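You operate a simulated robot arm through the tools that you are given. There is no shell and no other tool.

You are at the controls of a simulated two-armed robot. One attempt, no reset.

Task
Wipe up the spill on the dining table top with the yellow cloth and put it back.

The check looks at the end state, three seconds after you hand in, the way a careful person would. Anything else that was tipped, shoved, dropped, spilled or broken makes it a failure. Flat cloth is picked up by pressing the open fingertips on it (5 to 10 N) and closing them slowly along it; thin cloth reads only 2 to 8 mm in the jaws.

Robot
Two 7-joint arms with two-finger parallel grippers on one trunk, on a base that moves. Base frame: it is fixed to the floor where the robot stands at the start and does not move with it; the origin is under the middle of the robot, x ahead of it, y to its left, z up. Lengths are in m, angles in rad, forces in N, time in s.
The left shoulder is at the start at [0.06, 0.143, 0.851], the right one opposite. With the tool pointing down near the work surface each hand reaches from about 0.32 to 0.74 m from the robot's upright axis, wherever it stands, measured 20 degrees to its own side. Places, roughly: yellow cloth [3.1, -1.7, 0.8]. Payload 1.57 kg a hand.
The TCP of each hand is the grasp point between the finger pads, 0.03 m short of the fingertips. In the tool frame z runs along the fingers and y along their closing line. The gripper opens to 0.11 m. The fingers are 0.024 m wide and 0.012 m thick; the gripper's body (0.048 by 0.112 m) begins 0.078 m behind the TCP.
Orientation is that of the tool frame in the base frame, as a unit quaternion [x, y, z, w]. With the fingers straight down and closing along the base's y, the tool's x points along the base's -x, its y along +y and its z along -z.

Tools
- The arms move only by the tool servo_tool. It takes "left_targets", "right_targets" or both (then of equal length, played together; a hand with none holds still); each is a list of rows, each a list of 2 entries, a list of its own where there are three numbers: the shift along the tool's x, y, z in units of 40 mm (1.0 is 40 mm), then the turn, a rotation vector about the tool's x, y, z in units of 6 degrees (1.0 is 6 degrees). In form: [[[tx, ty, tz], [wx, wy, wz]], ...]. A call has 1 to 20 rows; each row shifts and turns the commanded pose from where the row before left it, along the tool's axes as they then stand. "left_jaw" and "right_jaw" are, for a hand that has rows, the opening, from 0 (shut) to 1 (fully open), set as the call begins (left out, the last holds). A call with a number of a shift or a turn outside -1 to 1 is refused whole. A row lasts 0.2 s, in which the tool goes at most 0.05 m and 0.15 rad; a call with a longer step from one row to the next is refused whole, and so is a gripper value outside its range. Where a pose cannot be reached the arm comes as near as it can. A force on the tool above 40 N (or 10 N above the force at the start of the call, whichever is more), or a blocked arm, ends the call early, and 0.2 s more pass. Each finger travels about 0.045 m/s and halts on what it meets, pressing with about 40 N; the grip force reading is that of the motor and also rises with nothing between the fingers. The clock runs only during rows and for 0.2 s after the last one: add rows that do not move to give the fingers time. The reply holds the time, the measured pose of the TCP, the force on the tool along the base axes, the opening and the grip force, in the units named above and with some noise, with the torque about the TCP (base axes, N m) and any sound that the robot's microphone picked up.
- Cameras (640 x 400 px; columns grow to the right, rows downward): "scene" is now at [0.0562, -0.0005, 1.4766]; the picture's right is [0.01, -1.00, 0.00], its down [-0.60, -0.00, -0.80] and it looks along [0.80, 0.01, -0.60] (base axes); focal length 267 px, centre (320, 200). "left" rides on the left gripper at [0.07, -0.016, -0.141] in its tool frame; the picture's right is [0.23, 0.97, 0.00], its down [-0.86, 0.20, -0.48] and it looks along [-0.47, 0.11, 0.88] (tool axes); focal length 222 px, centre (320, 200). "right" rides on the right gripper at [0.07, 0.016, -0.141] in its tool frame; the picture's right is [-0.23, 0.97, 0.00], its down [-0.86, -0.20, -0.48] and it looks along [-0.47, -0.11, 0.88] (tool axes); focal length 222 px, centre (320, 200). There is no depth. A picture from a camera that has moved, and an enlarged one, comes with that camera's place and axes in the base frame and with its lens.
- snapshot(camera): a new picture of that camera. No time passes.
- raise_lower(by): slides the trunk up (or, below 0, down) by that many m; the arms and the scene camera ride with it, the base frame stays. It gives what a move gives, with no picture.
- base_move(legs): drives the robot by 1 to 6 legs, each [ahead, left, turn to the left] in m, m and rad, along the robot's own axes; the way and the turn of a leg run together, so that a leg with both is an arc; at most 1.5 m and 3.142 rad a leg. The arms and the cameras ride along, it lands a little off, and it stops where it bumps. It gives what a move gives.
- head_to(pan, tilt): turns the head with the scene camera to pan (to the left, within 1.501 rad either way) and tilt (down, from -0.506 to 1.204), counted from straight ahead of the robot. It gives what a move gives.
- enlarge(camera, box): a new picture of the part [left, top, right, bottom] of that camera's present view, enlarged. No time passes.
- sign_off(): hands the job in; it is judged then, once.

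Places have to be worked out from the pictures, the camera data and where the tool is seen. Open the grippers and draw the arms clear of the work before you hand the job in, unless the task says otherwise.

The tools are called after "Request:" as a command line: name --argument value ..., lists and objects as JSON in quotes. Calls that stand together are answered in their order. servo_tool: Moves the arms, as the interface text tells. Its arguments: {"type":"object","properties":{"left_targets":{"type":"array","items":{"type":"array"}},"left_jaw":{"type":"number"},"right_targets":{"type":"array","items":{"type":"array"}},"right_jaw":{"type":"number"}},"required":[]} The other tools are called the same way: raise_lower (by) moves the trunk up or down; base_move (legs) drives the base; head_to (pan, tilt) turns the head that bears the scene camera; snapshot (camera) takes a picture; enlarge (camera, box) takes an enlarged picture of a part of a camera's view; sign_off () hands the job in.

At the start:

```text
t: 0.0
left_position: [0.5141, 0.1637, 0.8878]
left_ee_rot: [0.0, 1.0, -0.001, 0.0]
left_ft_force: [-0.4, 0.2, -0.1]
left_wrist_torque: [0.02, 0.03, 0.01]
left_finger_gap: 0.1097
left_grip_force: 0.1
right_position: [0.4893, -0.2233, 0.9207]
right_ee_rot: [0.0, 1.0, 0.0, 0.0]
right_ft_force: [0.8, -0.2, 0.3]
right_wrist_torque: [0.04, -0.02, -0.01]
right_finger_gap: 0.1099
right_grip_force: 0.0
trunk travel left (down, up): [-0.45, 0.14]
robot x, y, heading: [0.002, -0.0045, 0.002]
head pan, tilt (commanded): [0.009, 0.648]
```

scene: 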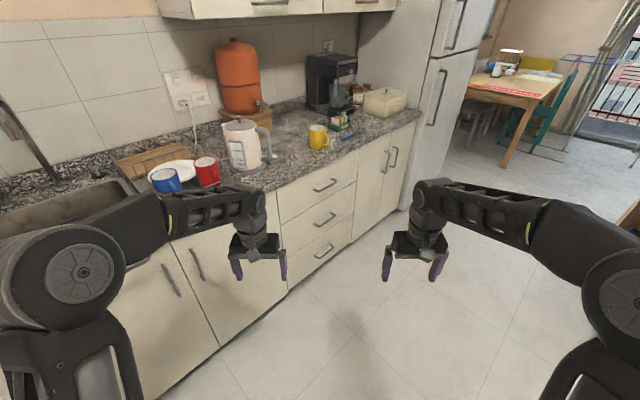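
right: 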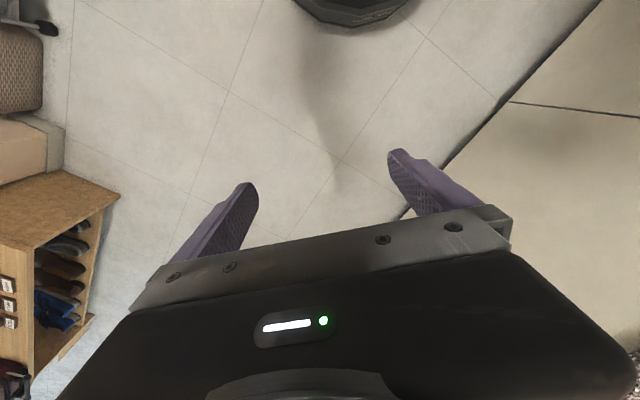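
left: 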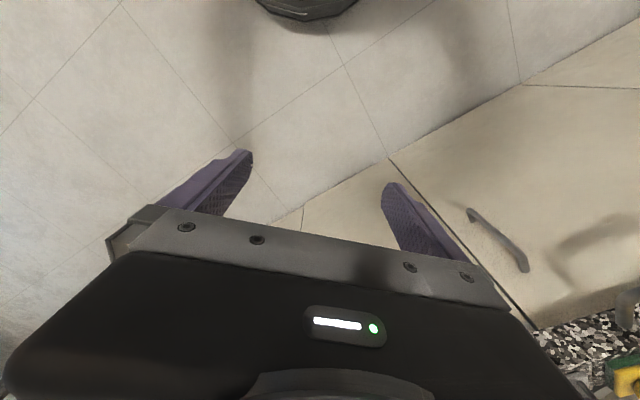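

The dining table is ahead and to the right, beyond the fridge. I'll turn the head toward it and look more closely.

Request:
head_to --pan -0.5 --tilt 0.3

Request:
snapshot --camera "scene"

Request:
enlarge --camera "scene" --box '[200, 80, 440, 230]'

```text
t: 0.9
left_position: [0.5131, 0.1635, 0.8884]
left_ee_rot: [-0.001, 1.0, -0.001, 0.001]
left_ft_force: [0.4, -0.1, 0.6]
left_wrist_torque: [0.0, 0.02, -0.01]
left_finger_gap: 0.11
left_grip_force: 0.1
right_position: [0.49, -0.2238, 0.9203]
right_ee_rot: [-0.001, 1.0, 0.0, 0.0]
right_ft_force: [0.4, -0.3, -0.6]
right_wrist_torque: [0.04, 0.0, 0.01]
right_finger_gap: 0.11
right_grip_force: 0.1
trunk travel left (down, up): [-0.45, 0.14]
robot x, y, heading: [0.002, 0.0008, -0.002]
head pan, tilt (commanded): [-0.499, 0.3]
```

```text
taken
camera scene: at [0.0514, -0.0458, 1.5081], right [-0.48, -0.88, 0.0], down [-0.26, 0.14, -0.96], along [0.84, -0.46, -0.3], focal length 267 px, centre (320, 200)
```

scene: 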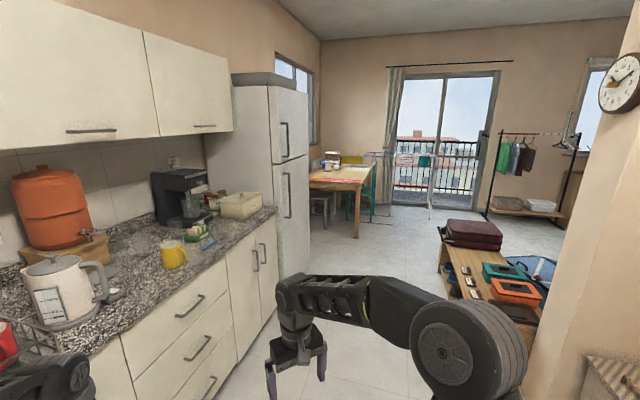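

```text
2.67 times, centred on (320, 155) of scene
camera zoom: at [0.0514, -0.0458, 1.5081], right [-0.48, -0.88, 0.0], down [-0.26, 0.14, -0.96], along [0.84, -0.46, -0.3], focal length 712 px, centre (320, 320)
```

zoom: 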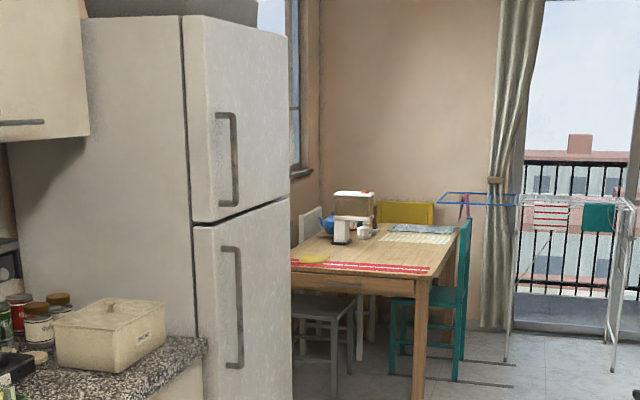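

The yellow cloth shows on the left part of the table's near side; the room's axes run about 45° to mine. I'll turn right to face along the room and look at the way ahead before driving.

Request:
base_move --legs '[[0, 0, -0.785]]'

Request:
head_to --pan 0.0 --tilt 0.45

Request:
snapshot --camera "scene"

```text
t: 3.4
left_position: [0.4799, -0.2442, 0.8876]
left_ee_rot: [0.379, 0.925, 0.001, 0.0]
left_ft_force: [0.4, 0.2, 0.1]
left_wrist_torque: [0.0, 0.0, 0.01]
left_finger_gap: 0.1102
left_grip_force: 0.0
right_position: [0.1924, -0.5039, 0.9206]
right_ee_rot: [0.379, 0.925, -0.001, 0.0]
right_ft_force: [-0.2, -0.3, 0.7]
right_wrist_torque: [0.0, -0.03, -0.03]
right_finger_gap: 0.1101
right_grip_force: 0.1
trunk travel left (down, up): [-0.45, 0.14]
robot x, y, heading: [0.0006, -0.0007, -0.781]
head pan, tilt (commanded): [-0.499, 0.3]
```

```text
t: 4.3
left_position: [0.4812, -0.243, 0.8877]
left_ee_rot: [0.379, 0.925, 0.0, 0.0]
left_ft_force: [-0.5, 0.1, -0.4]
left_wrist_torque: [0.01, 0.01, 0.02]
left_finger_gap: 0.1099
left_grip_force: 0.0
right_position: [0.1928, -0.5037, 0.9207]
right_ee_rot: [0.379, 0.926, 0.0, 0.0]
right_ft_force: [-0.3, -0.7, 0.6]
right_wrist_torque: [0.0, 0.0, -0.01]
right_finger_gap: 0.11
right_grip_force: 0.0
trunk travel left (down, up): [-0.45, 0.14]
robot x, y, heading: [-0.0012, 0.0014, -0.774]
head pan, tilt (commanded): [0.0, 0.45]
```

```text
taken
camera scene: at [0.0434, -0.0448, 1.4943], right [-0.7, -0.71, 0.0], down [-0.31, 0.31, -0.9], along [0.64, -0.63, -0.44], focal length 267 px, centre (320, 200)
```

scene: 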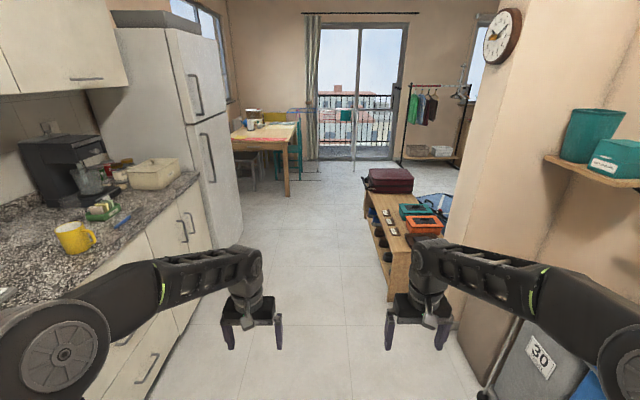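

The corridor between the counter/fridge (left) and shoe bench (right) is clear. I'll drive about 2 m ahead and slightly left, staying clear of the fridge, then look at the table.

Request:
base_move --legs '[[1.2, 0.2, 0], [0.9, 0.15, 0]]'

Request:
head_to --pan 0.35 --tilt 0.5

Request:
snapshot --camera "scene"

```text
t: 14.8
left_position: [2.2014, -1.4634, 0.8872]
left_ee_rot: [0.386, 0.923, 0.0, -0.001]
left_ft_force: [-0.2, -0.1, -1.2]
left_wrist_torque: [0.01, -0.03, 0.01]
left_finger_gap: 0.11
left_grip_force: 0.0
right_position: [1.9078, -1.7179, 0.9198]
right_ee_rot: [0.386, 0.922, 0.0, 0.0]
right_ft_force: [0.3, 0.4, -0.1]
right_wrist_torque: [0.01, -0.02, -0.01]
right_finger_gap: 0.1101
right_grip_force: 0.1
trunk travel left (down, up): [-0.45, 0.14]
robot x, y, heading: [1.7276, -1.2125, -0.792]
head pan, tilt (commanded): [0.0, 0.45]
```

```text
t: 15.6
left_position: [2.2024, -1.464, 0.8879]
left_ee_rot: [0.386, 0.922, 0.0, 0.001]
left_ft_force: [0.3, -0.8, -0.5]
left_wrist_torque: [0.01, 0.0, 0.01]
left_finger_gap: 0.1099
left_grip_force: 0.1
right_position: [1.9089, -1.718, 0.921]
right_ee_rot: [0.388, 0.922, 0.0, 0.0]
right_ft_force: [-0.3, -0.5, 1.2]
right_wrist_torque: [0.04, 0.03, 0.0]
right_finger_gap: 0.11
right_grip_force: 0.1
trunk travel left (down, up): [-0.45, 0.14]
robot x, y, heading: [1.727, -1.2094, -0.788]
head pan, tilt (commanded): [0.351, 0.499]
```

```text
taken
camera scene: at [1.786, -1.2301, 1.4898], right [-0.43, -0.9, 0.0], down [-0.43, 0.21, -0.88], along [0.79, -0.38, -0.48], focal length 267 px, centre (320, 200)
```

scene: 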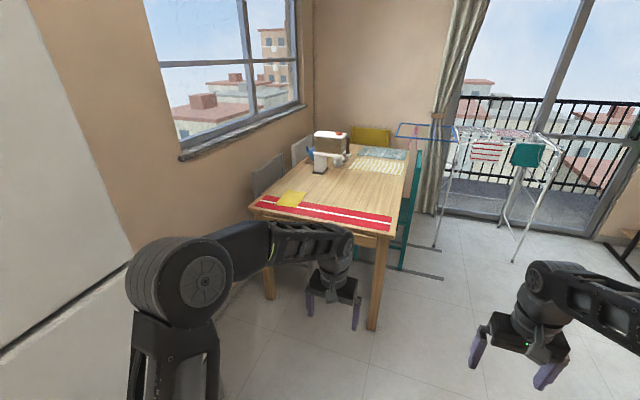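

Now the table is clearly in view. I'll enlarge the table top to find the cloth and spill.

Request:
enlarge --camera "scene" --box '[230, 110, 450, 247]'

Request:
enlarge --camera "scene" --box '[290, 120, 420, 201]'

```text
2.91 times, centred on (340, 178) of scene
camera zoom: at [1.786, -1.2301, 1.4898], right [-0.43, -0.9, 0.0], down [-0.43, 0.21, -0.88], along [0.79, -0.38, -0.48], focal length 777 px, centre (262, 262)
```

zoom: 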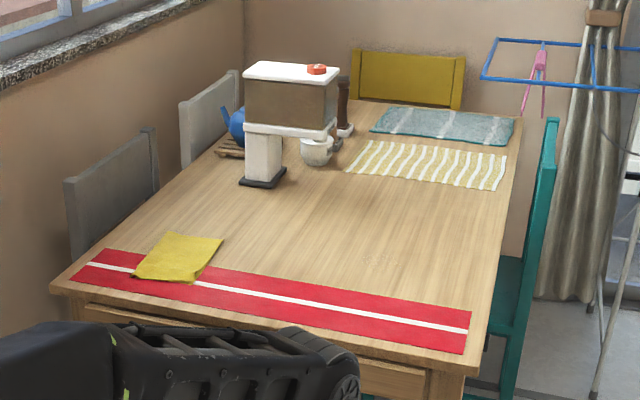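

```text
4.92 times, centred on (355, 160) of scene
camera zoom: at [1.786, -1.2301, 1.4898], right [-0.43, -0.9, 0.0], down [-0.43, 0.21, -0.88], along [0.79, -0.38, -0.48], focal length 1315 px, centre (148, 394)
```

zoom: 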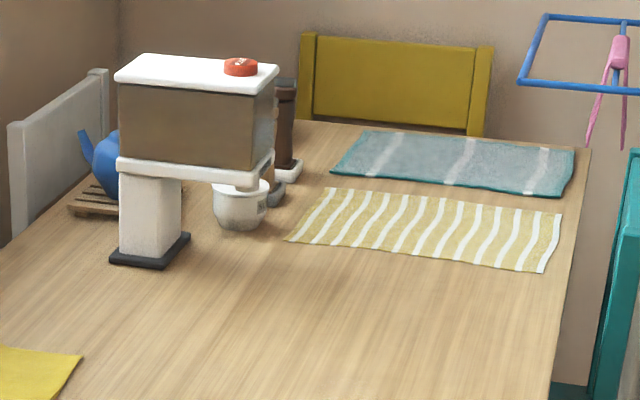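

No spill is obvious yet; there may be faint marks in the middle-right of the table. I'll zoom further.

Request:
enlarge --camera "scene" --box '[330, 165, 410, 215]'

Request:
enlarge --camera "scene" --box '[250, 160, 330, 210]'

Request:
enlarge --camera "scene" --box '[300, 160, 380, 210]'

```text
8.00 times, centred on (370, 190) of scene
camera zoom: at [1.786, -1.2301, 1.4898], right [-0.43, -0.9, 0.0], down [-0.43, 0.21, -0.88], along [0.79, -0.38, -0.48], focal length 2136 px, centre (-80, 280)
```

zoom: 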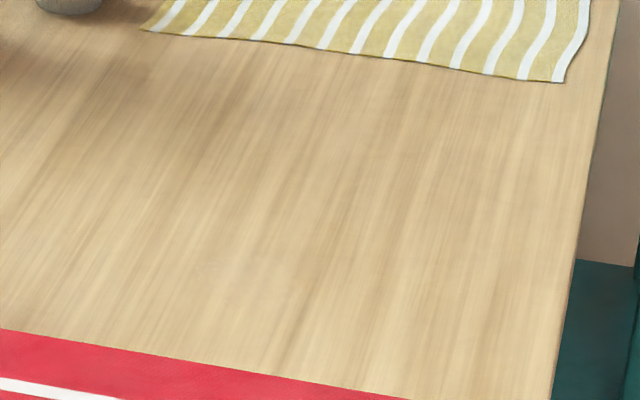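

```text
8.00 times, centred on (290, 185) of scene
camera zoom: at [1.786, -1.2301, 1.4898], right [-0.43, -0.9, 0.0], down [-0.43, 0.21, -0.88], along [0.79, -0.38, -0.48], focal length 2136 px, centre (560, 320)
```

zoom: 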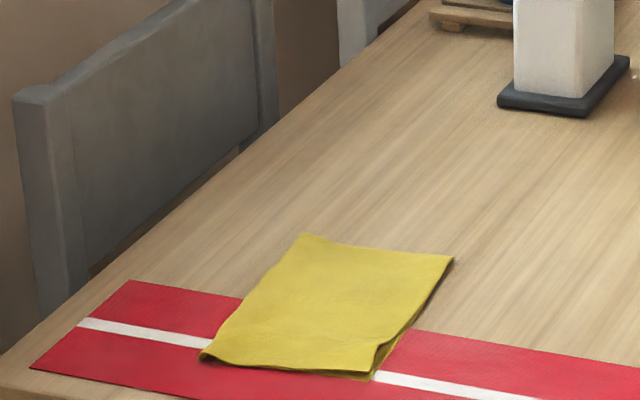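

```text
8.00 times, centred on (340, 185) of scene
camera zoom: at [1.786, -1.2301, 1.4898], right [-0.43, -0.9, 0.0], down [-0.43, 0.21, -0.88], along [0.79, -0.38, -0.48], focal length 2136 px, centre (160, 320)
```

zoom: 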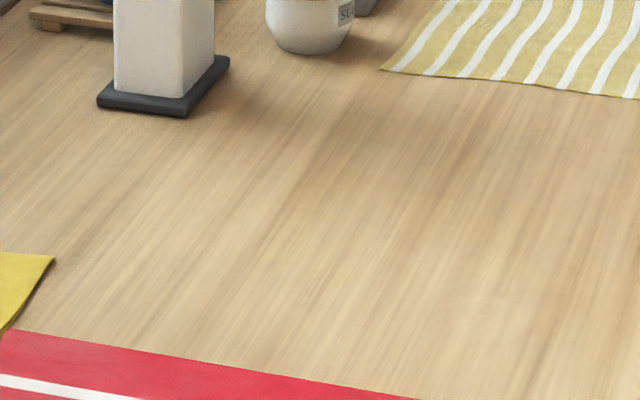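

The table top works out at z≈0.75, spanning about 0.78 m × 1.34 m, with its near edge about 1.1 m ahead. The cloth lies at roughly (3.10,-1.68), and a very faint glossy patch near (2.92,-2.04) may be the spill. I'll drive closer and look straight at it.

Request:
base_move --legs '[[0.6, 0, 0]]'

Request:
head_to --pan 0.2 --tilt 0.8

Request:
snapshot --camera "scene"

```text
t: 18.9
left_position: [2.6175, -1.8746, 0.8876]
left_ee_rot: [0.383, 0.924, 0.0, 0.0]
left_ft_force: [0.6, -0.4, 0.5]
left_wrist_torque: [-0.01, -0.02, 0.02]
left_finger_gap: 0.1101
left_grip_force: 0.0
right_position: [2.3272, -2.1325, 0.92]
right_ee_rot: [0.382, 0.924, 0.0, 0.0]
right_ft_force: [0.5, 0.2, -0.1]
right_wrist_torque: [0.02, 0.03, 0.01]
right_finger_gap: 0.1099
right_grip_force: 0.0
trunk travel left (down, up): [-0.45, 0.14]
robot x, y, heading: [2.1369, -1.6279, -0.779]
head pan, tilt (commanded): [0.351, 0.499]
```

```text
t: 19.7
left_position: [2.6175, -1.8753, 0.8881]
left_ee_rot: [0.383, 0.924, 0.0, 0.0]
left_ft_force: [-0.7, 0.0, -0.5]
left_wrist_torque: [0.0, -0.02, 0.0]
left_finger_gap: 0.1101
left_grip_force: 0.0
right_position: [2.3263, -2.132, 0.922]
right_ee_rot: [0.382, 0.924, 0.0, 0.001]
right_ft_force: [0.4, 0.1, 0.4]
right_wrist_torque: [-0.02, -0.01, 0.01]
right_finger_gap: 0.1101
right_grip_force: 0.0
trunk travel left (down, up): [-0.45, 0.14]
robot x, y, heading: [2.1388, -1.6255, -0.784]
head pan, tilt (commanded): [0.201, 0.799]
```

```text
taken
camera scene: at [2.1837, -1.652, 1.4639], right [-0.55, -0.83, 0.0], down [-0.6, 0.39, -0.7], along [0.58, -0.38, -0.72], focal length 267 px, centre (320, 200)
```

scene: 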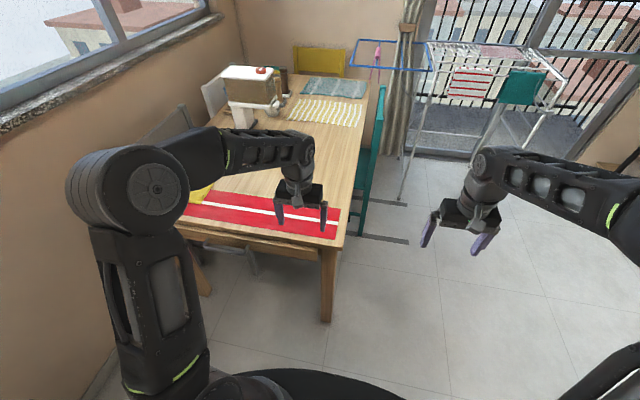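

I'm closer now, with the left hand beginning to overhang the table edge. I'll shift left to line up with the table and zoom into the table top.

Request:
base_move --legs '[[0, 0.28, 0]]'

Request:
head_to --pan 0.0 --tilt 0.8

Request:
snapshot --camera "scene"

Request:
snapshot --camera "left"

Request:
snapshot --camera "right"

```text
t: 21.7
left_position: [2.8173, -1.6735, 0.8876]
left_ee_rot: [0.383, 0.924, 0.0, 0.0]
left_ft_force: [-0.2, 0.2, 1.1]
left_wrist_torque: [-0.02, 0.04, -0.06]
left_finger_gap: 0.1097
left_grip_force: 0.0
right_position: [2.527, -1.9313, 0.9212]
right_ee_rot: [0.383, 0.924, 0.0, 0.0]
right_ft_force: [0.3, -0.3, -0.2]
right_wrist_torque: [-0.01, 0.01, 0.02]
right_finger_gap: 0.1101
right_grip_force: 0.0
trunk travel left (down, up): [-0.45, 0.14]
robot x, y, heading: [2.3399, -1.4268, -0.787]
head pan, tilt (commanded): [0.201, 0.799]
```

```text
t: 22.4
left_position: [2.8169, -1.6735, 0.8879]
left_ee_rot: [0.383, 0.924, 0.0, 0.001]
left_ft_force: [0.0, -0.1, -1.1]
left_wrist_torque: [-0.01, 0.01, 0.02]
left_finger_gap: 0.1097
left_grip_force: 0.0
right_position: [2.5273, -1.9315, 0.9206]
right_ee_rot: [0.383, 0.924, 0.0, -0.001]
right_ft_force: [-0.2, 0.4, 0.0]
right_wrist_torque: [0.0, -0.03, -0.05]
right_finger_gap: 0.11
right_grip_force: 0.1
trunk travel left (down, up): [-0.45, 0.14]
robot x, y, heading: [2.3373, -1.4231, -0.784]
head pan, tilt (commanded): [0.0, 0.799]
```

```text
taken
camera scene: at [2.3743, -1.4635, 1.4638], right [-0.71, -0.71, 0.0], down [-0.51, 0.51, -0.7], along [0.49, -0.49, -0.72], focal length 267 px, centre (320, 200)
```

scene: 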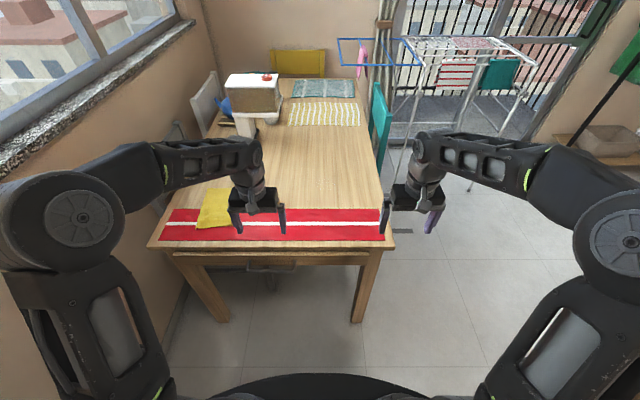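

```text
taken
camera left: at [2.7565, -1.6364, 1.03], right [0.53, 0.85, 0.0], down [0.75, -0.46, 0.48], along [0.41, -0.25, -0.88], focal length 222 px, centre (320, 200)
```

left: 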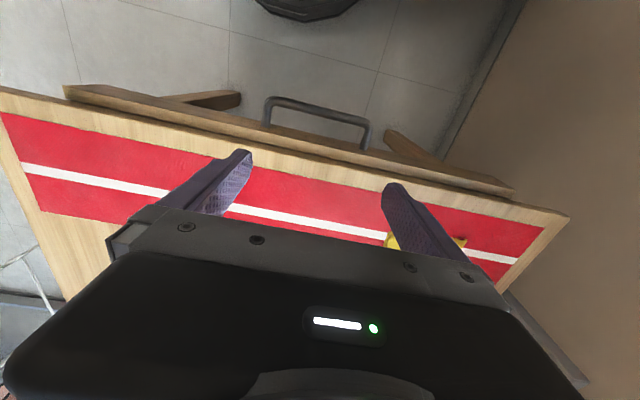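

```text
taken
camera right: at [2.4883, -1.8698, 1.0625], right [0.85, 0.53, 0.0], down [0.46, -0.75, 0.48], along [0.25, -0.41, -0.88], focal length 222 px, centre (320, 200)
```

right: 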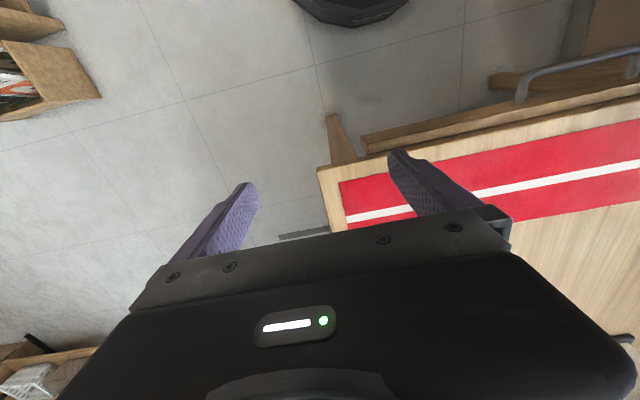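

Now lined up with the table. I'll zoom in on the table top to look for the spill.

Request:
enlarge --camera "scene" --box '[220, 120, 400, 232]'

Request:
enlarge --camera "scene" --box '[280, 150, 390, 219]'

Request:
enlarge --camera "scene" --box '[140, 170, 250, 239]'

```text
3.56 times, centred on (310, 176) of scene
camera zoom: at [2.3743, -1.4635, 1.4638], right [-0.71, -0.71, 0.0], down [-0.51, 0.51, -0.7], along [0.49, -0.49, -0.72], focal length 950 px, centre (356, 285)
```

zoom: 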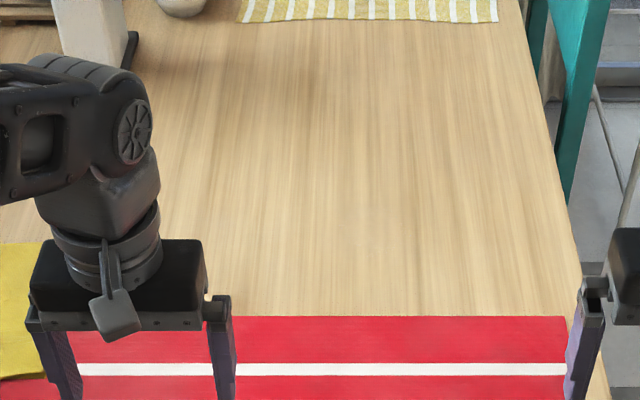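

```text
5.80 times, centred on (335, 184) of scene
camera zoom: at [2.3743, -1.4635, 1.4638], right [-0.71, -0.71, 0.0], down [-0.51, 0.51, -0.7], along [0.49, -0.49, -0.72], focal length 1548 px, centre (233, 290)
```

zoom: 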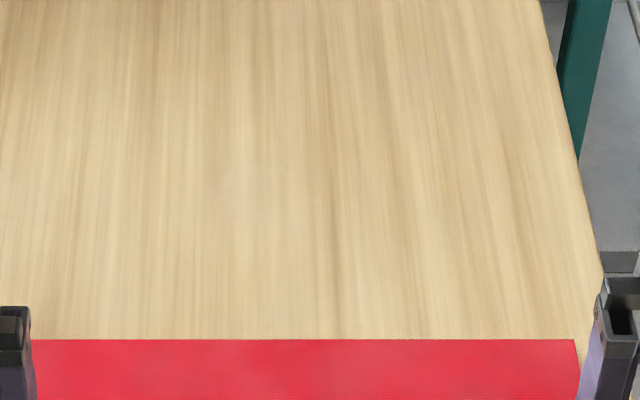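

```text
5.80 times, centred on (195, 204) of scene
camera zoom: at [2.3743, -1.4635, 1.4638], right [-0.71, -0.71, 0.0], down [-0.51, 0.51, -0.7], along [0.49, -0.49, -0.72], focal length 1548 px, centre (1045, 174)
```

zoom: 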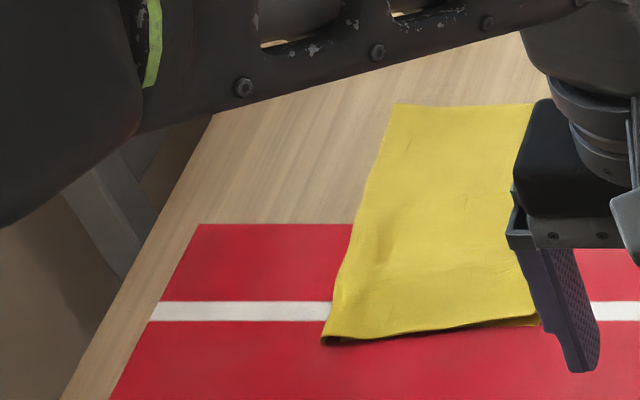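

The faint patch again falls at about (2.92,-2.03), directly ahead of me, about 0.33 m in from the table edge. I'll move ahead 0.19 m so both cloth and patch are within left-hand reach, staying short of the drawer handle and legs.

Request:
base_move --legs '[[0.19, 0, 0]]'

Request:
snapshot --camera "scene"

Request:
snapshot --camera "left"

Request:
snapshot --camera "right"

```text
t: 24.0
left_position: [2.9535, -1.807, 0.8874]
left_ee_rot: [0.381, 0.924, 0.0, 0.0]
left_ft_force: [-0.1, -0.4, 0.1]
left_wrist_torque: [0.03, 0.0, -0.02]
left_finger_gap: 0.1101
left_grip_force: 0.0
right_position: [2.6635, -2.0644, 0.9203]
right_ee_rot: [0.381, 0.924, 0.001, -0.001]
right_ft_force: [-0.6, -0.3, 0.2]
right_wrist_torque: [0.03, 0.01, 0.01]
right_finger_gap: 0.11
right_grip_force: 0.1
trunk travel left (down, up): [-0.45, 0.14]
robot x, y, heading: [2.4746, -1.556, -0.78]
head pan, tilt (commanded): [0.0, 0.799]
```

```text
taken
camera scene: at [2.5096, -1.5982, 1.4637], right [-0.7, -0.71, 0.0], down [-0.51, 0.51, -0.7], along [0.49, -0.49, -0.72], focal length 267 px, centre (320, 200)
```

scene: 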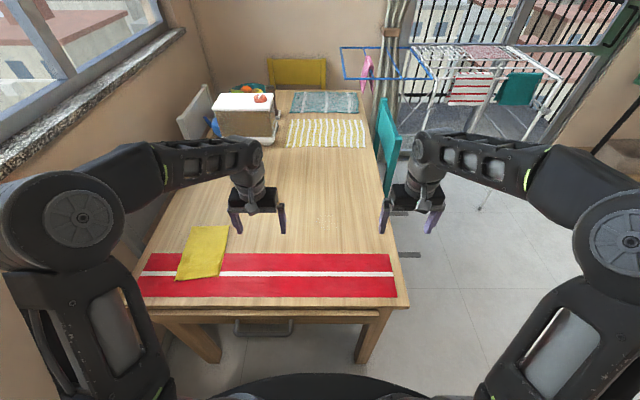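

```text
taken
camera left: at [2.8924, -1.7692, 1.0295], right [0.52, 0.85, 0.0], down [0.75, -0.46, 0.48], along [0.41, -0.25, -0.88], focal length 222 px, centre (320, 200)
```

left: 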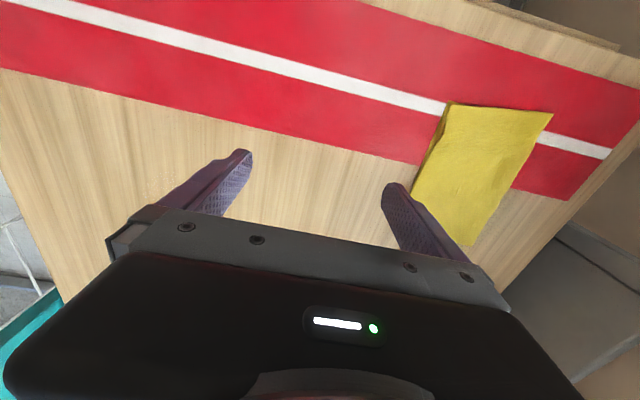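

```text
taken
camera right: at [2.6251, -2.0037, 1.062], right [0.85, 0.53, 0.0], down [0.47, -0.74, 0.48], along [0.25, -0.4, -0.88], focal length 222 px, centre (320, 200)
```

right: 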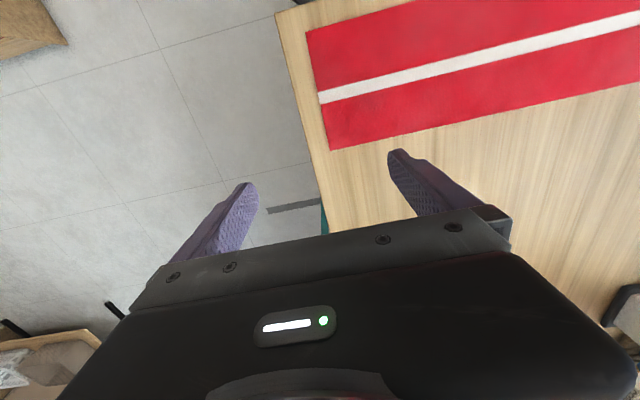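

There are faint marks around (325,216) in the scene view. I'll zoom there.

Request:
enlarge --camera "scene" --box '[284, 185, 380, 245]'

Request:
enlarge --camera "scene" --box '[130, 140, 290, 240]'

Request:
enlarge --camera "scene" --box '[130, 215, 290, 315]'

```text
6.67 times, centred on (332, 215) of scene
camera zoom: at [2.5096, -1.5982, 1.4637], right [-0.7, -0.71, 0.0], down [-0.51, 0.51, -0.7], along [0.49, -0.49, -0.72], focal length 1780 px, centre (240, 100)
```

zoom: 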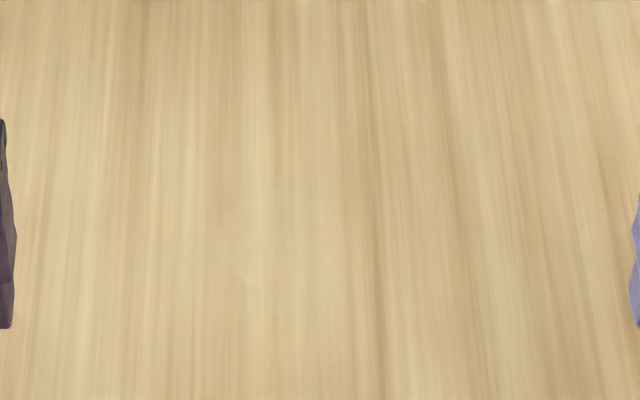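

```text
4.00 times, centred on (210, 190) of scene
camera zoom: at [2.5096, -1.5982, 1.4637], right [-0.7, -0.71, 0.0], down [-0.51, 0.51, -0.7], along [0.49, -0.49, -0.72], focal length 1068 px, centre (760, 240)
```

zoom: 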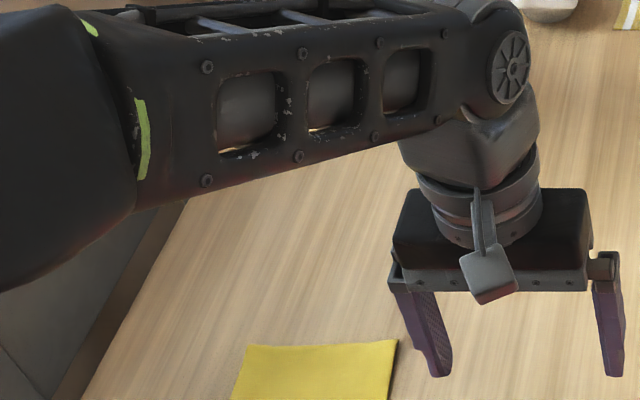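

```text
4.00 times, centred on (210, 265) of scene
camera zoom: at [2.5096, -1.5982, 1.4637], right [-0.7, -0.71, 0.0], down [-0.51, 0.51, -0.7], along [0.49, -0.49, -0.72], focal length 1068 px, centre (760, -60)
```

zoom: 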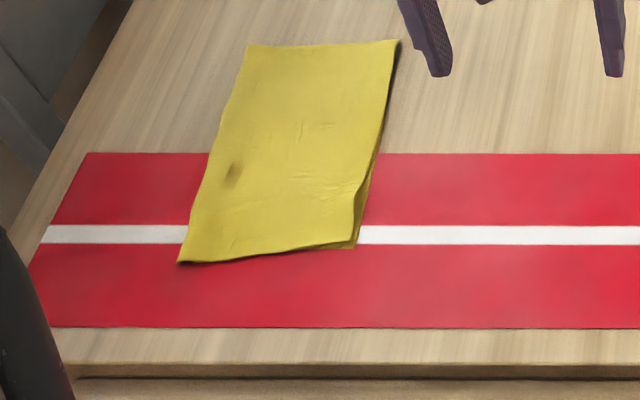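

The patch is extremely faint, about 6–7 cm wide at (2.91,-2.03). In the left wrist camera it should be near (173,200), so I'll zoom there too.

Request:
enlarge --camera "left" --box '[20, 80, 240, 217]'

Request:
enlarge --camera "right" --box '[420, 90, 640, 227]'

Request:
enlarge --camera "scene" --box '[300, 200, 356, 235]'

```text
2.91 times, centred on (130, 148) of left
camera zoom: at [2.8924, -1.7692, 1.0295], right [0.52, 0.85, 0.0], down [0.75, -0.46, 0.48], along [0.41, -0.25, -0.88], focal length 646 px, centre (873, 350)
```

zoom: 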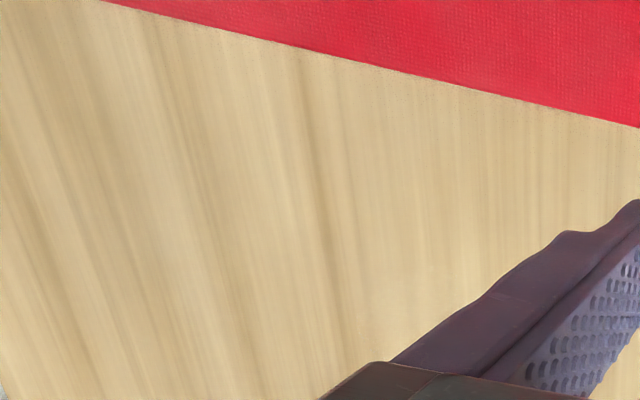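

```text
2.91 times, centred on (530, 158) of right
camera zoom: at [2.6251, -2.0037, 1.062], right [0.85, 0.53, 0.0], down [0.47, -0.74, 0.48], along [0.25, -0.4, -0.88], focal length 646 px, centre (-291, 321)
```

zoom: 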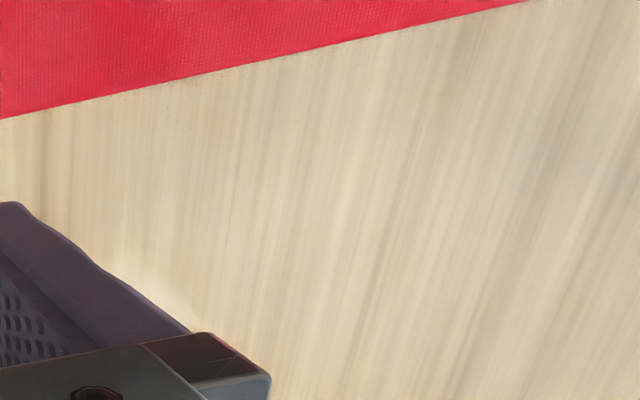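

```text
11.43 times, centred on (328, 218) of scene
camera zoom: at [2.5096, -1.5982, 1.4637], right [-0.7, -0.71, 0.0], down [-0.51, 0.51, -0.7], along [0.49, -0.49, -0.72], focal length 3052 px, centre (229, 0)
```

zoom: 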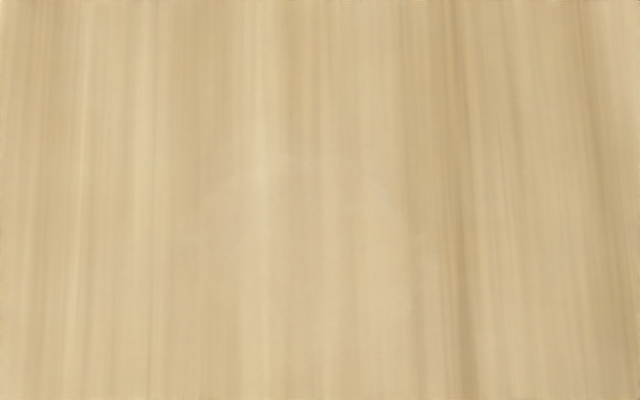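

The zoom shows a faint round, milky-clear puddle ~6–7 cm across at about (2.91,-2.03). I'll move the left hand (at height) over toward it for a closer wrist-camera look.

Request:
servo_tool --left_targets '[[[-0.67, -0.9, 0], [0, 0, 0]], [[-0.67, -0.9, 0], [0, 0, 0]], [[-0.67, -0.9, 0], [0, 0, 0]], [[-0.67, -0.9, 0], [0, 0, 0]], [[-0.67, -0.9, 0], [0, 0, 0]], [[0, 0, 0], [0, 0, 0]]]'

Request:
snapshot --camera "left"

Request:
snapshot --camera "scene"

```text
t: 25.4
left_position: [2.9221, -2.0072, 0.885]
left_ee_rot: [0.381, 0.925, 0.001, -0.001]
left_ft_force: [-0.8, 0.6, -0.9]
left_wrist_torque: [0.01, 0.01, -0.01]
left_finger_gap: 0.1103
left_grip_force: 0.1
left hand out of reach, approached as far as the arm can: row 5
right_position: [2.6634, -2.0645, 0.9202]
right_ee_rot: [0.381, 0.925, 0.001, -0.001]
right_ft_force: [0.9, -0.6, -0.5]
right_wrist_torque: [0.0, -0.02, 0.02]
right_finger_gap: 0.11
right_grip_force: 0.2
trunk travel left (down, up): [-0.45, 0.14]
robot x, y, heading: [2.4708, -1.5642, -0.781]
head pan, tilt (commanded): [0.0, 0.799]
```

```text
taken
camera left: at [2.8606, -1.9694, 1.0269], right [0.52, 0.85, 0.0], down [0.75, -0.46, 0.48], along [0.41, -0.25, -0.88], focal length 222 px, centre (320, 200)
```

left: 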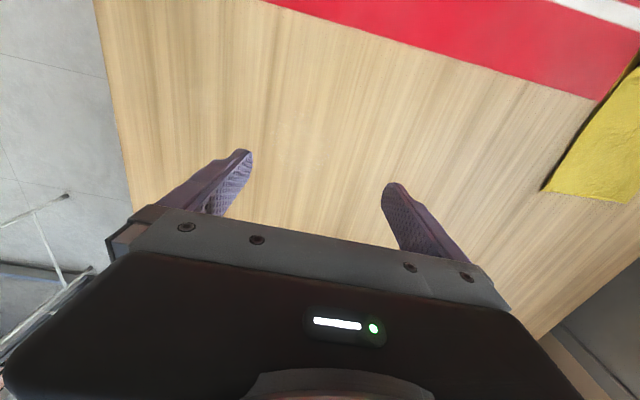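

```text
taken
camera scene: at [2.5086, -1.5979, 1.4638], right [-0.7, -0.71, 0.0], down [-0.51, 0.51, -0.7], along [0.49, -0.49, -0.72], focal length 267 px, centre (320, 200)
```

scene: 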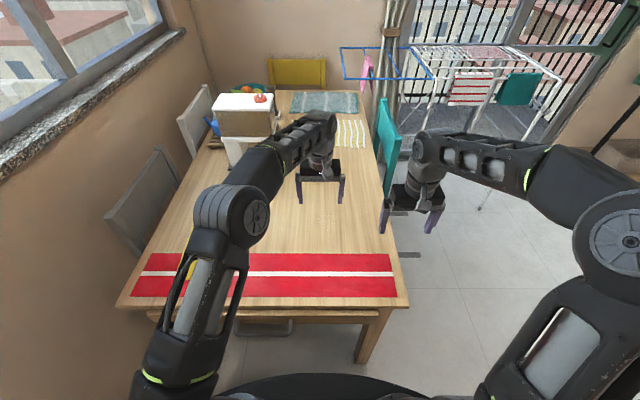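

The arm reached its limit at about e1=3.49 so I'll need to stand a bit differently for wiping. First, a zoom for the spill in this closer view.

Request:
enlarge --camera "left" --box '[220, 60, 420, 185]'

Request:
enlarge --camera "left" --box '[100, 0, 640, 337]'

Request:
enlarge --camera "scene" --box '[220, 185, 380, 285]'

```text
3.20 times, centred on (320, 122) of left
camera zoom: at [2.8606, -1.9694, 1.0269], right [0.52, 0.85, 0.0], down [0.75, -0.46, 0.48], along [0.41, -0.25, -0.88], focal length 711 px, centre (320, 448)
```

zoom: 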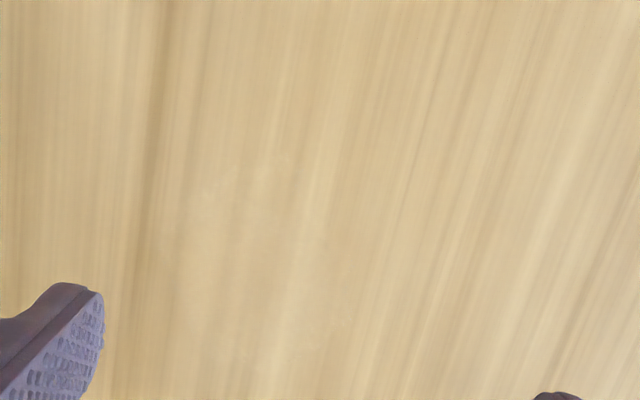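

```text
1.19 times, centred on (370, 168) of left
camera zoom: at [2.8606, -1.9694, 1.0269], right [0.52, 0.85, 0.0], down [0.75, -0.46, 0.48], along [0.41, -0.25, -0.88], focal length 263 px, centre (261, 237)
```

zoom: 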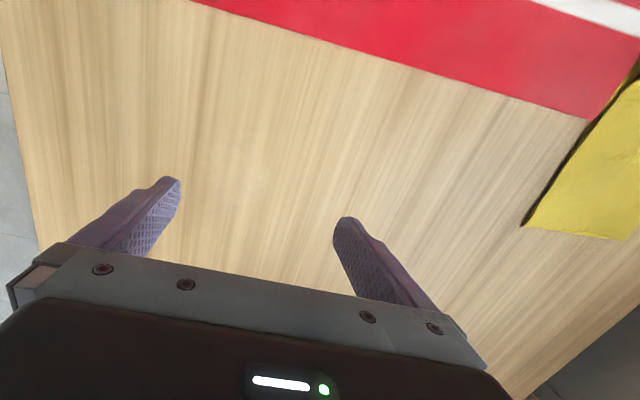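

```text
4.00 times, centred on (300, 235) of scene
camera zoom: at [2.5086, -1.5979, 1.4638], right [-0.7, -0.71, 0.0], down [-0.51, 0.51, -0.7], along [0.49, -0.49, -0.72], focal length 1068 px, centre (400, 60)
```

zoom: 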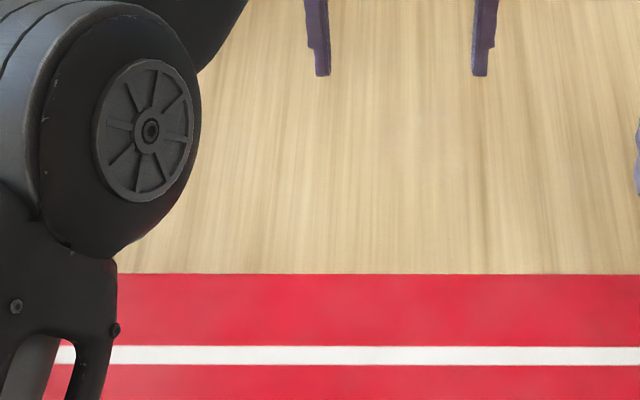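

The spill is confirmed at about (2.906,-2.025), roughly 7 cm across. I'll look down at my base and the table legs to see how much room there is for repositioning.

Request:
head_to --pan 0.0 --tilt 1.2

Request:
snapshot --camera "scene"

```text
t: 26.2
left_position: [2.9225, -2.0071, 0.8855]
left_ee_rot: [0.382, 0.924, 0.0, 0.0]
left_ft_force: [0.1, 0.9, 0.0]
left_wrist_torque: [-0.02, 0.02, 0.02]
left_finger_gap: 0.1099
left_grip_force: 0.0
right_position: [2.6632, -2.0631, 0.921]
right_ee_rot: [0.381, 0.925, 0.0, 0.001]
right_ft_force: [0.1, -0.4, 0.7]
right_wrist_torque: [0.0, 0.03, 0.0]
right_finger_gap: 0.11
right_grip_force: 0.0
trunk travel left (down, up): [-0.45, 0.14]
robot x, y, heading: [2.4756, -1.5623, -0.78]
head pan, tilt (commanded): [0.0, 1.201]
```

```text
taken
camera scene: at [2.4912, -1.58, 1.4361], right [-0.7, -0.71, 0.0], down [-0.66, 0.66, -0.36], along [0.26, -0.26, -0.93], focal length 267 px, centre (320, 200)
```

scene: 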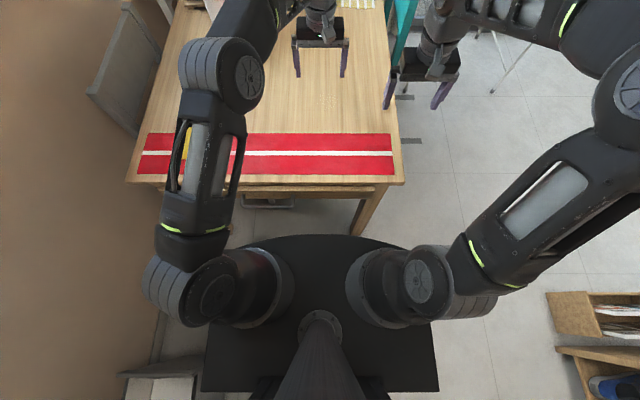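

My rounded base sits low and clears the legs, and the upper torso plate reaches only ~0.18 m ahead of the axis, so I can go another 6 cm toward the table. I'll bring the left hand back toward the cloth side first, then nudge the base forward.

Request:
servo_tool --left_targets '[[[0.5, 0.9, 0], [0, 0, 0]], [[0.5, 0.9, 0], [0, 0, 0]], [[0.5, 0.9, 0], [0, 0, 0]], [[0.5, 0.9, 0], [0, 0, 0]], [[0.3, 0.9, 0], [0, 0, 0]], [[0, 0.9, 0], [0, 0, 0]]]'

Request:
base_move --legs '[[0.06, -0.02, -0.004]]'

Request:
head_to --pan 0.15 --tilt 0.9

Request:
snapshot --camera "scene"

Request:
snapshot --camera "left"

```text
t: 27.6
left_position: [3.0147, -1.7878, 0.8867]
left_ee_rot: [0.381, 0.925, -0.001, 0.0]
left_ft_force: [-0.1, 0.3, -0.6]
left_wrist_torque: [0.04, 0.01, -0.02]
left_finger_gap: 0.1099
left_grip_force: 0.0
right_position: [2.6638, -2.0641, 0.9214]
right_ee_rot: [0.381, 0.924, 0.0, 0.0]
right_ft_force: [-0.3, 0.4, -0.4]
right_wrist_torque: [-0.01, 0.0, -0.01]
right_finger_gap: 0.1099
right_grip_force: 0.0
trunk travel left (down, up): [-0.45, 0.14]
robot x, y, heading: [2.4737, -1.5586, -0.784]
head pan, tilt (commanded): [0.0, 1.201]
```

```text
t: 28.6
left_position: [3.0429, -1.8456, 0.8848]
left_ee_rot: [0.382, 0.924, 0.0, -0.001]
left_ft_force: [-0.8, 0.5, -0.1]
left_wrist_torque: [0.04, -0.02, 0.01]
left_finger_gap: 0.11
left_grip_force: 0.0
right_position: [2.6906, -2.1221, 0.9206]
right_ee_rot: [0.382, 0.924, 0.0, -0.001]
right_ft_force: [0.8, -0.5, -0.7]
right_wrist_torque: [0.06, 0.0, -0.01]
right_finger_gap: 0.1101
right_grip_force: 0.2
trunk travel left (down, up): [-0.45, 0.14]
robot x, y, heading: [2.4998, -1.6124, -0.783]
head pan, tilt (commanded): [0.0, 1.201]
```

```text
t: 29.4
left_position: [3.0417, -1.8461, 0.8858]
left_ee_rot: [0.382, 0.924, -0.001, 0.0]
left_ft_force: [0.5, 0.2, -0.7]
left_wrist_torque: [-0.01, 0.0, 0.02]
left_finger_gap: 0.1101
left_grip_force: 0.0
right_position: [2.688, -2.1196, 0.9211]
right_ee_rot: [0.382, 0.924, 0.0, -0.001]
right_ft_force: [-0.1, -0.6, 0.2]
right_wrist_torque: [-0.01, 0.01, 0.03]
right_finger_gap: 0.11
right_grip_force: 0.0
trunk travel left (down, up): [-0.45, 0.14]
robot x, y, heading: [2.5036, -1.6182, -0.785]
head pan, tilt (commanded): [0.15, 0.901]
```

```text
taken
camera scene: at [2.54, -1.641, 1.4558], right [-0.59, -0.81, 0.0], down [-0.63, 0.46, -0.62], along [0.5, -0.37, -0.78], focal length 267 px, centre (320, 200)
```

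scene: 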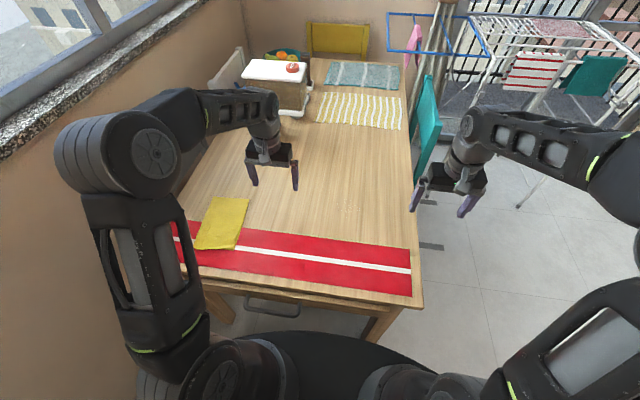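

```text
taken
camera left: at [2.9805, -1.8078, 1.0277], right [0.53, 0.85, 0.0], down [0.75, -0.46, 0.48], along [0.41, -0.25, -0.88], focal length 222 px, centre (320, 200)
```

left: 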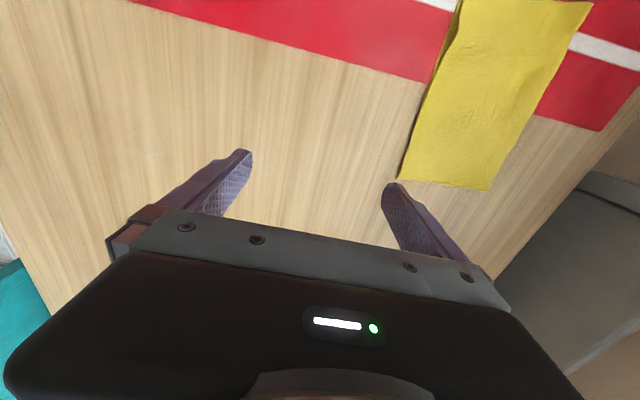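

The cloth is a ~12×20 cm rectangle centred near e1≈3.37, e2≈1.01 (room axes), with its far ~10 cm lying on bare wood beyond the red runner. I'll move the left hand above that far part, with jaws set to ~8 cm.

Request:
servo_tool --left_targets '[[[0.231, 0.85, 0], [0, 0, 0]], [[0.231, 0.85, 0], [0, 0, 0]], [[0.231, 0.85, 0], [0, 0, 0]], [[0.231, 0.85, 0], [0, 0, 0]], [[0.231, 0.85, 0], [0, 0, 0]], [[0, 0, 0.7], [0, 0, 0]], [[0, 0, 0], [0, 0, 0]]]' --left_jaw 0.72

Request:
snapshot --camera "left"

Request:
snapshot --camera "scene"

```text
t: 31.0
left_position: [3.131, -1.6955, 0.8567]
left_ee_rot: [0.382, 0.924, 0.0, 0.0]
left_ft_force: [0.0, 0.2, -0.7]
left_wrist_torque: [0.02, 0.0, -0.02]
left_finger_gap: 0.0792
left_grip_force: 0.1
right_position: [2.6906, -2.1204, 0.9208]
right_ee_rot: [0.382, 0.924, 0.001, 0.001]
right_ft_force: [-0.1, -0.8, 0.7]
right_wrist_torque: [-0.03, 0.02, -0.01]
right_finger_gap: 0.11
right_grip_force: 0.1
trunk travel left (down, up): [-0.45, 0.14]
robot x, y, heading: [2.502, -1.6162, -0.783]
head pan, tilt (commanded): [0.15, 0.901]
```

```text
taken
camera left: at [3.0697, -1.6581, 0.9989], right [0.53, 0.85, 0.0], down [0.75, -0.46, 0.48], along [0.41, -0.25, -0.88], focal length 222 px, centre (320, 200)
```

left: 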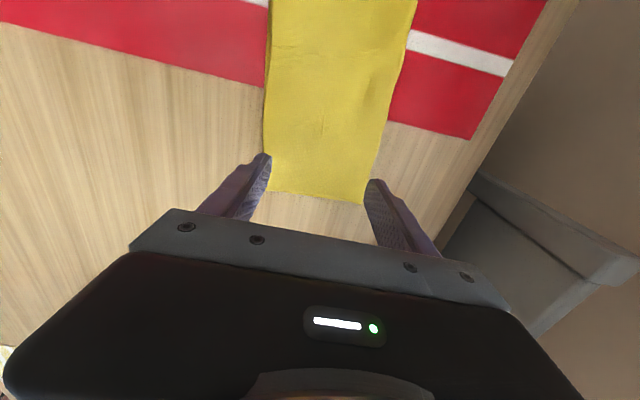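

```text
taken
camera scene: at [2.5399, -1.6409, 1.4559], right [-0.59, -0.81, 0.0], down [-0.63, 0.46, -0.62], along [0.5, -0.37, -0.78], focal length 267 px, centre (320, 200)
```

scene: 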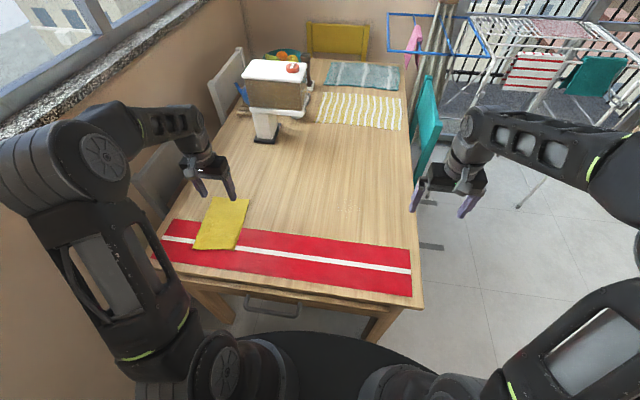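

The TCP is directly over the cloth's far half, centred, clear of the runner by ~5 cm. I'll descend to just above the cloth.

Request:
servo_tool --left_targets '[[[0, 0, 0.75], [0, 0, 0]], [[0, 0, 0.6], [0, 0, 0]], [[0, 0, 0.15], [0, 0, 0]], [[0, 0, 0], [0, 0, 0]]]'

Request:
snapshot --camera "left"

```text
t: 32.0
left_position: [3.1292, -1.6923, 0.798]
left_ee_rot: [0.382, 0.924, 0.0, 0.001]
left_ft_force: [0.5, -0.3, 0.2]
left_wrist_torque: [-0.03, -0.01, 0.01]
left_finger_gap: 0.0791
left_grip_force: 0.0
right_position: [2.6894, -2.121, 0.9204]
right_ee_rot: [0.381, 0.924, 0.001, 0.0]
right_ft_force: [-0.9, -0.4, -0.9]
right_wrist_torque: [0.0, 0.0, -0.03]
right_finger_gap: 0.1101
right_grip_force: 0.0
trunk travel left (down, up): [-0.45, 0.14]
robot x, y, heading: [2.5039, -1.6163, -0.781]
head pan, tilt (commanded): [0.15, 0.901]
```

```text
taken
camera left: at [3.0688, -1.6557, 0.9401], right [0.53, 0.85, 0.0], down [0.75, -0.46, 0.48], along [0.41, -0.25, -0.88], focal length 222 px, centre (320, 200)
```

left: 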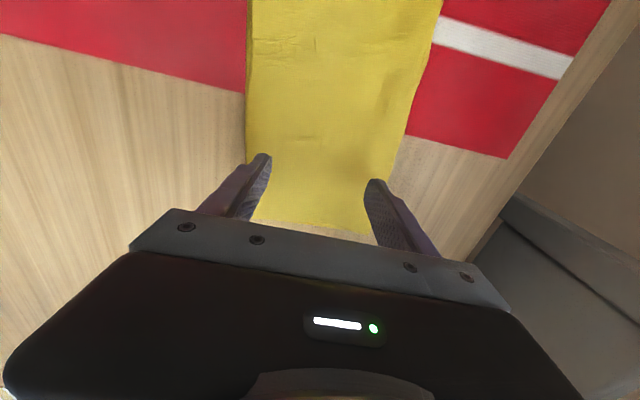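

Fingertips are ~1 cm above the cloth and inside its width. I'll narrow the jaws slightly so both tips land well on the cloth and lower in small steps while watching force.

Request:
servo_tool --left_targets '[[[0, 0, 0], [0, 0, 0]], [[0, 0, 0.1], [0, 0, 0]], [[0, 0, 0.1], [0, 0, 0]], [[0, 0, 0.05], [0, 0, 0]], [[0, 0, 0], [0, 0, 0]]]' --left_jaw 0.62

```text
t: 33.2
left_position: [3.1287, -1.693, 0.7887]
left_ee_rot: [0.382, 0.924, 0.0, 0.0]
left_ft_force: [0.8, 0.8, 0.1]
left_wrist_torque: [0.01, -0.02, 0.0]
left_finger_gap: 0.068
left_grip_force: 0.1
right_position: [2.6887, -2.1204, 0.9211]
right_ee_rot: [0.382, 0.924, -0.001, 0.0]
right_ft_force: [0.4, 0.2, -0.6]
right_wrist_torque: [-0.02, -0.01, 0.0]
right_finger_gap: 0.1099
right_grip_force: 0.0
trunk travel left (down, up): [-0.45, 0.14]
robot x, y, heading: [2.5028, -1.6133, -0.789]
head pan, tilt (commanded): [0.15, 0.901]
```

No contact yet at TCP z=0.789. I'll continue down in 2 mm steps.

Request:
servo_tool --left_targets '[[[0, 0, 0.05], [0, 0, 0]], [[0, 0, 0.05], [0, 0, 0]], [[0, 0, 0], [0, 0, 0]]]'

```text
t: 34.0
left_position: [3.1287, -1.6934, 0.7839]
left_ee_rot: [0.382, 0.924, 0.0, 0.0]
left_ft_force: [0.0, 0.2, 0.1]
left_wrist_torque: [0.03, 0.0, 0.0]
left_finger_gap: 0.0684
left_grip_force: 0.1
right_position: [2.6902, -2.1211, 0.9207]
right_ee_rot: [0.382, 0.924, 0.0, 0.0]
right_ft_force: [0.0, -0.6, 0.4]
right_wrist_torque: [-0.02, 0.03, -0.01]
right_finger_gap: 0.1099
right_grip_force: 0.2
trunk travel left (down, up): [-0.45, 0.14]
robot x, y, heading: [2.4993, -1.6139, -0.784]
head pan, tilt (commanded): [0.15, 0.901]
```

Still no contact at z=0.784. Continuing in small steps.

Request:
servo_tool --left_targets '[[[0, 0, 0.05], [0, 0, 0]], [[0, 0, 0.05], [0, 0, 0]], [[0, 0, 0], [0, 0, 0]]]'

```text
t: 34.8
left_position: [3.129, -1.6931, 0.7818]
left_ee_rot: [0.383, 0.924, -0.001, 0.001]
left_ft_force: [-2.7, -0.1, 12.0]
left_wrist_torque: [-0.09, 0.18, 0.0]
left_finger_gap: 0.068
left_grip_force: 0.0
right_position: [2.6891, -2.1209, 0.9212]
right_ee_rot: [0.381, 0.925, 0.0, 0.0]
right_ft_force: [-0.4, -0.8, 0.3]
right_wrist_torque: [0.01, 0.0, -0.02]
right_finger_gap: 0.1101
right_grip_force: 0.1
trunk travel left (down, up): [-0.45, 0.14]
robot x, y, heading: [2.5056, -1.6155, -0.783]
head pan, tilt (commanded): [0.15, 0.901]
```

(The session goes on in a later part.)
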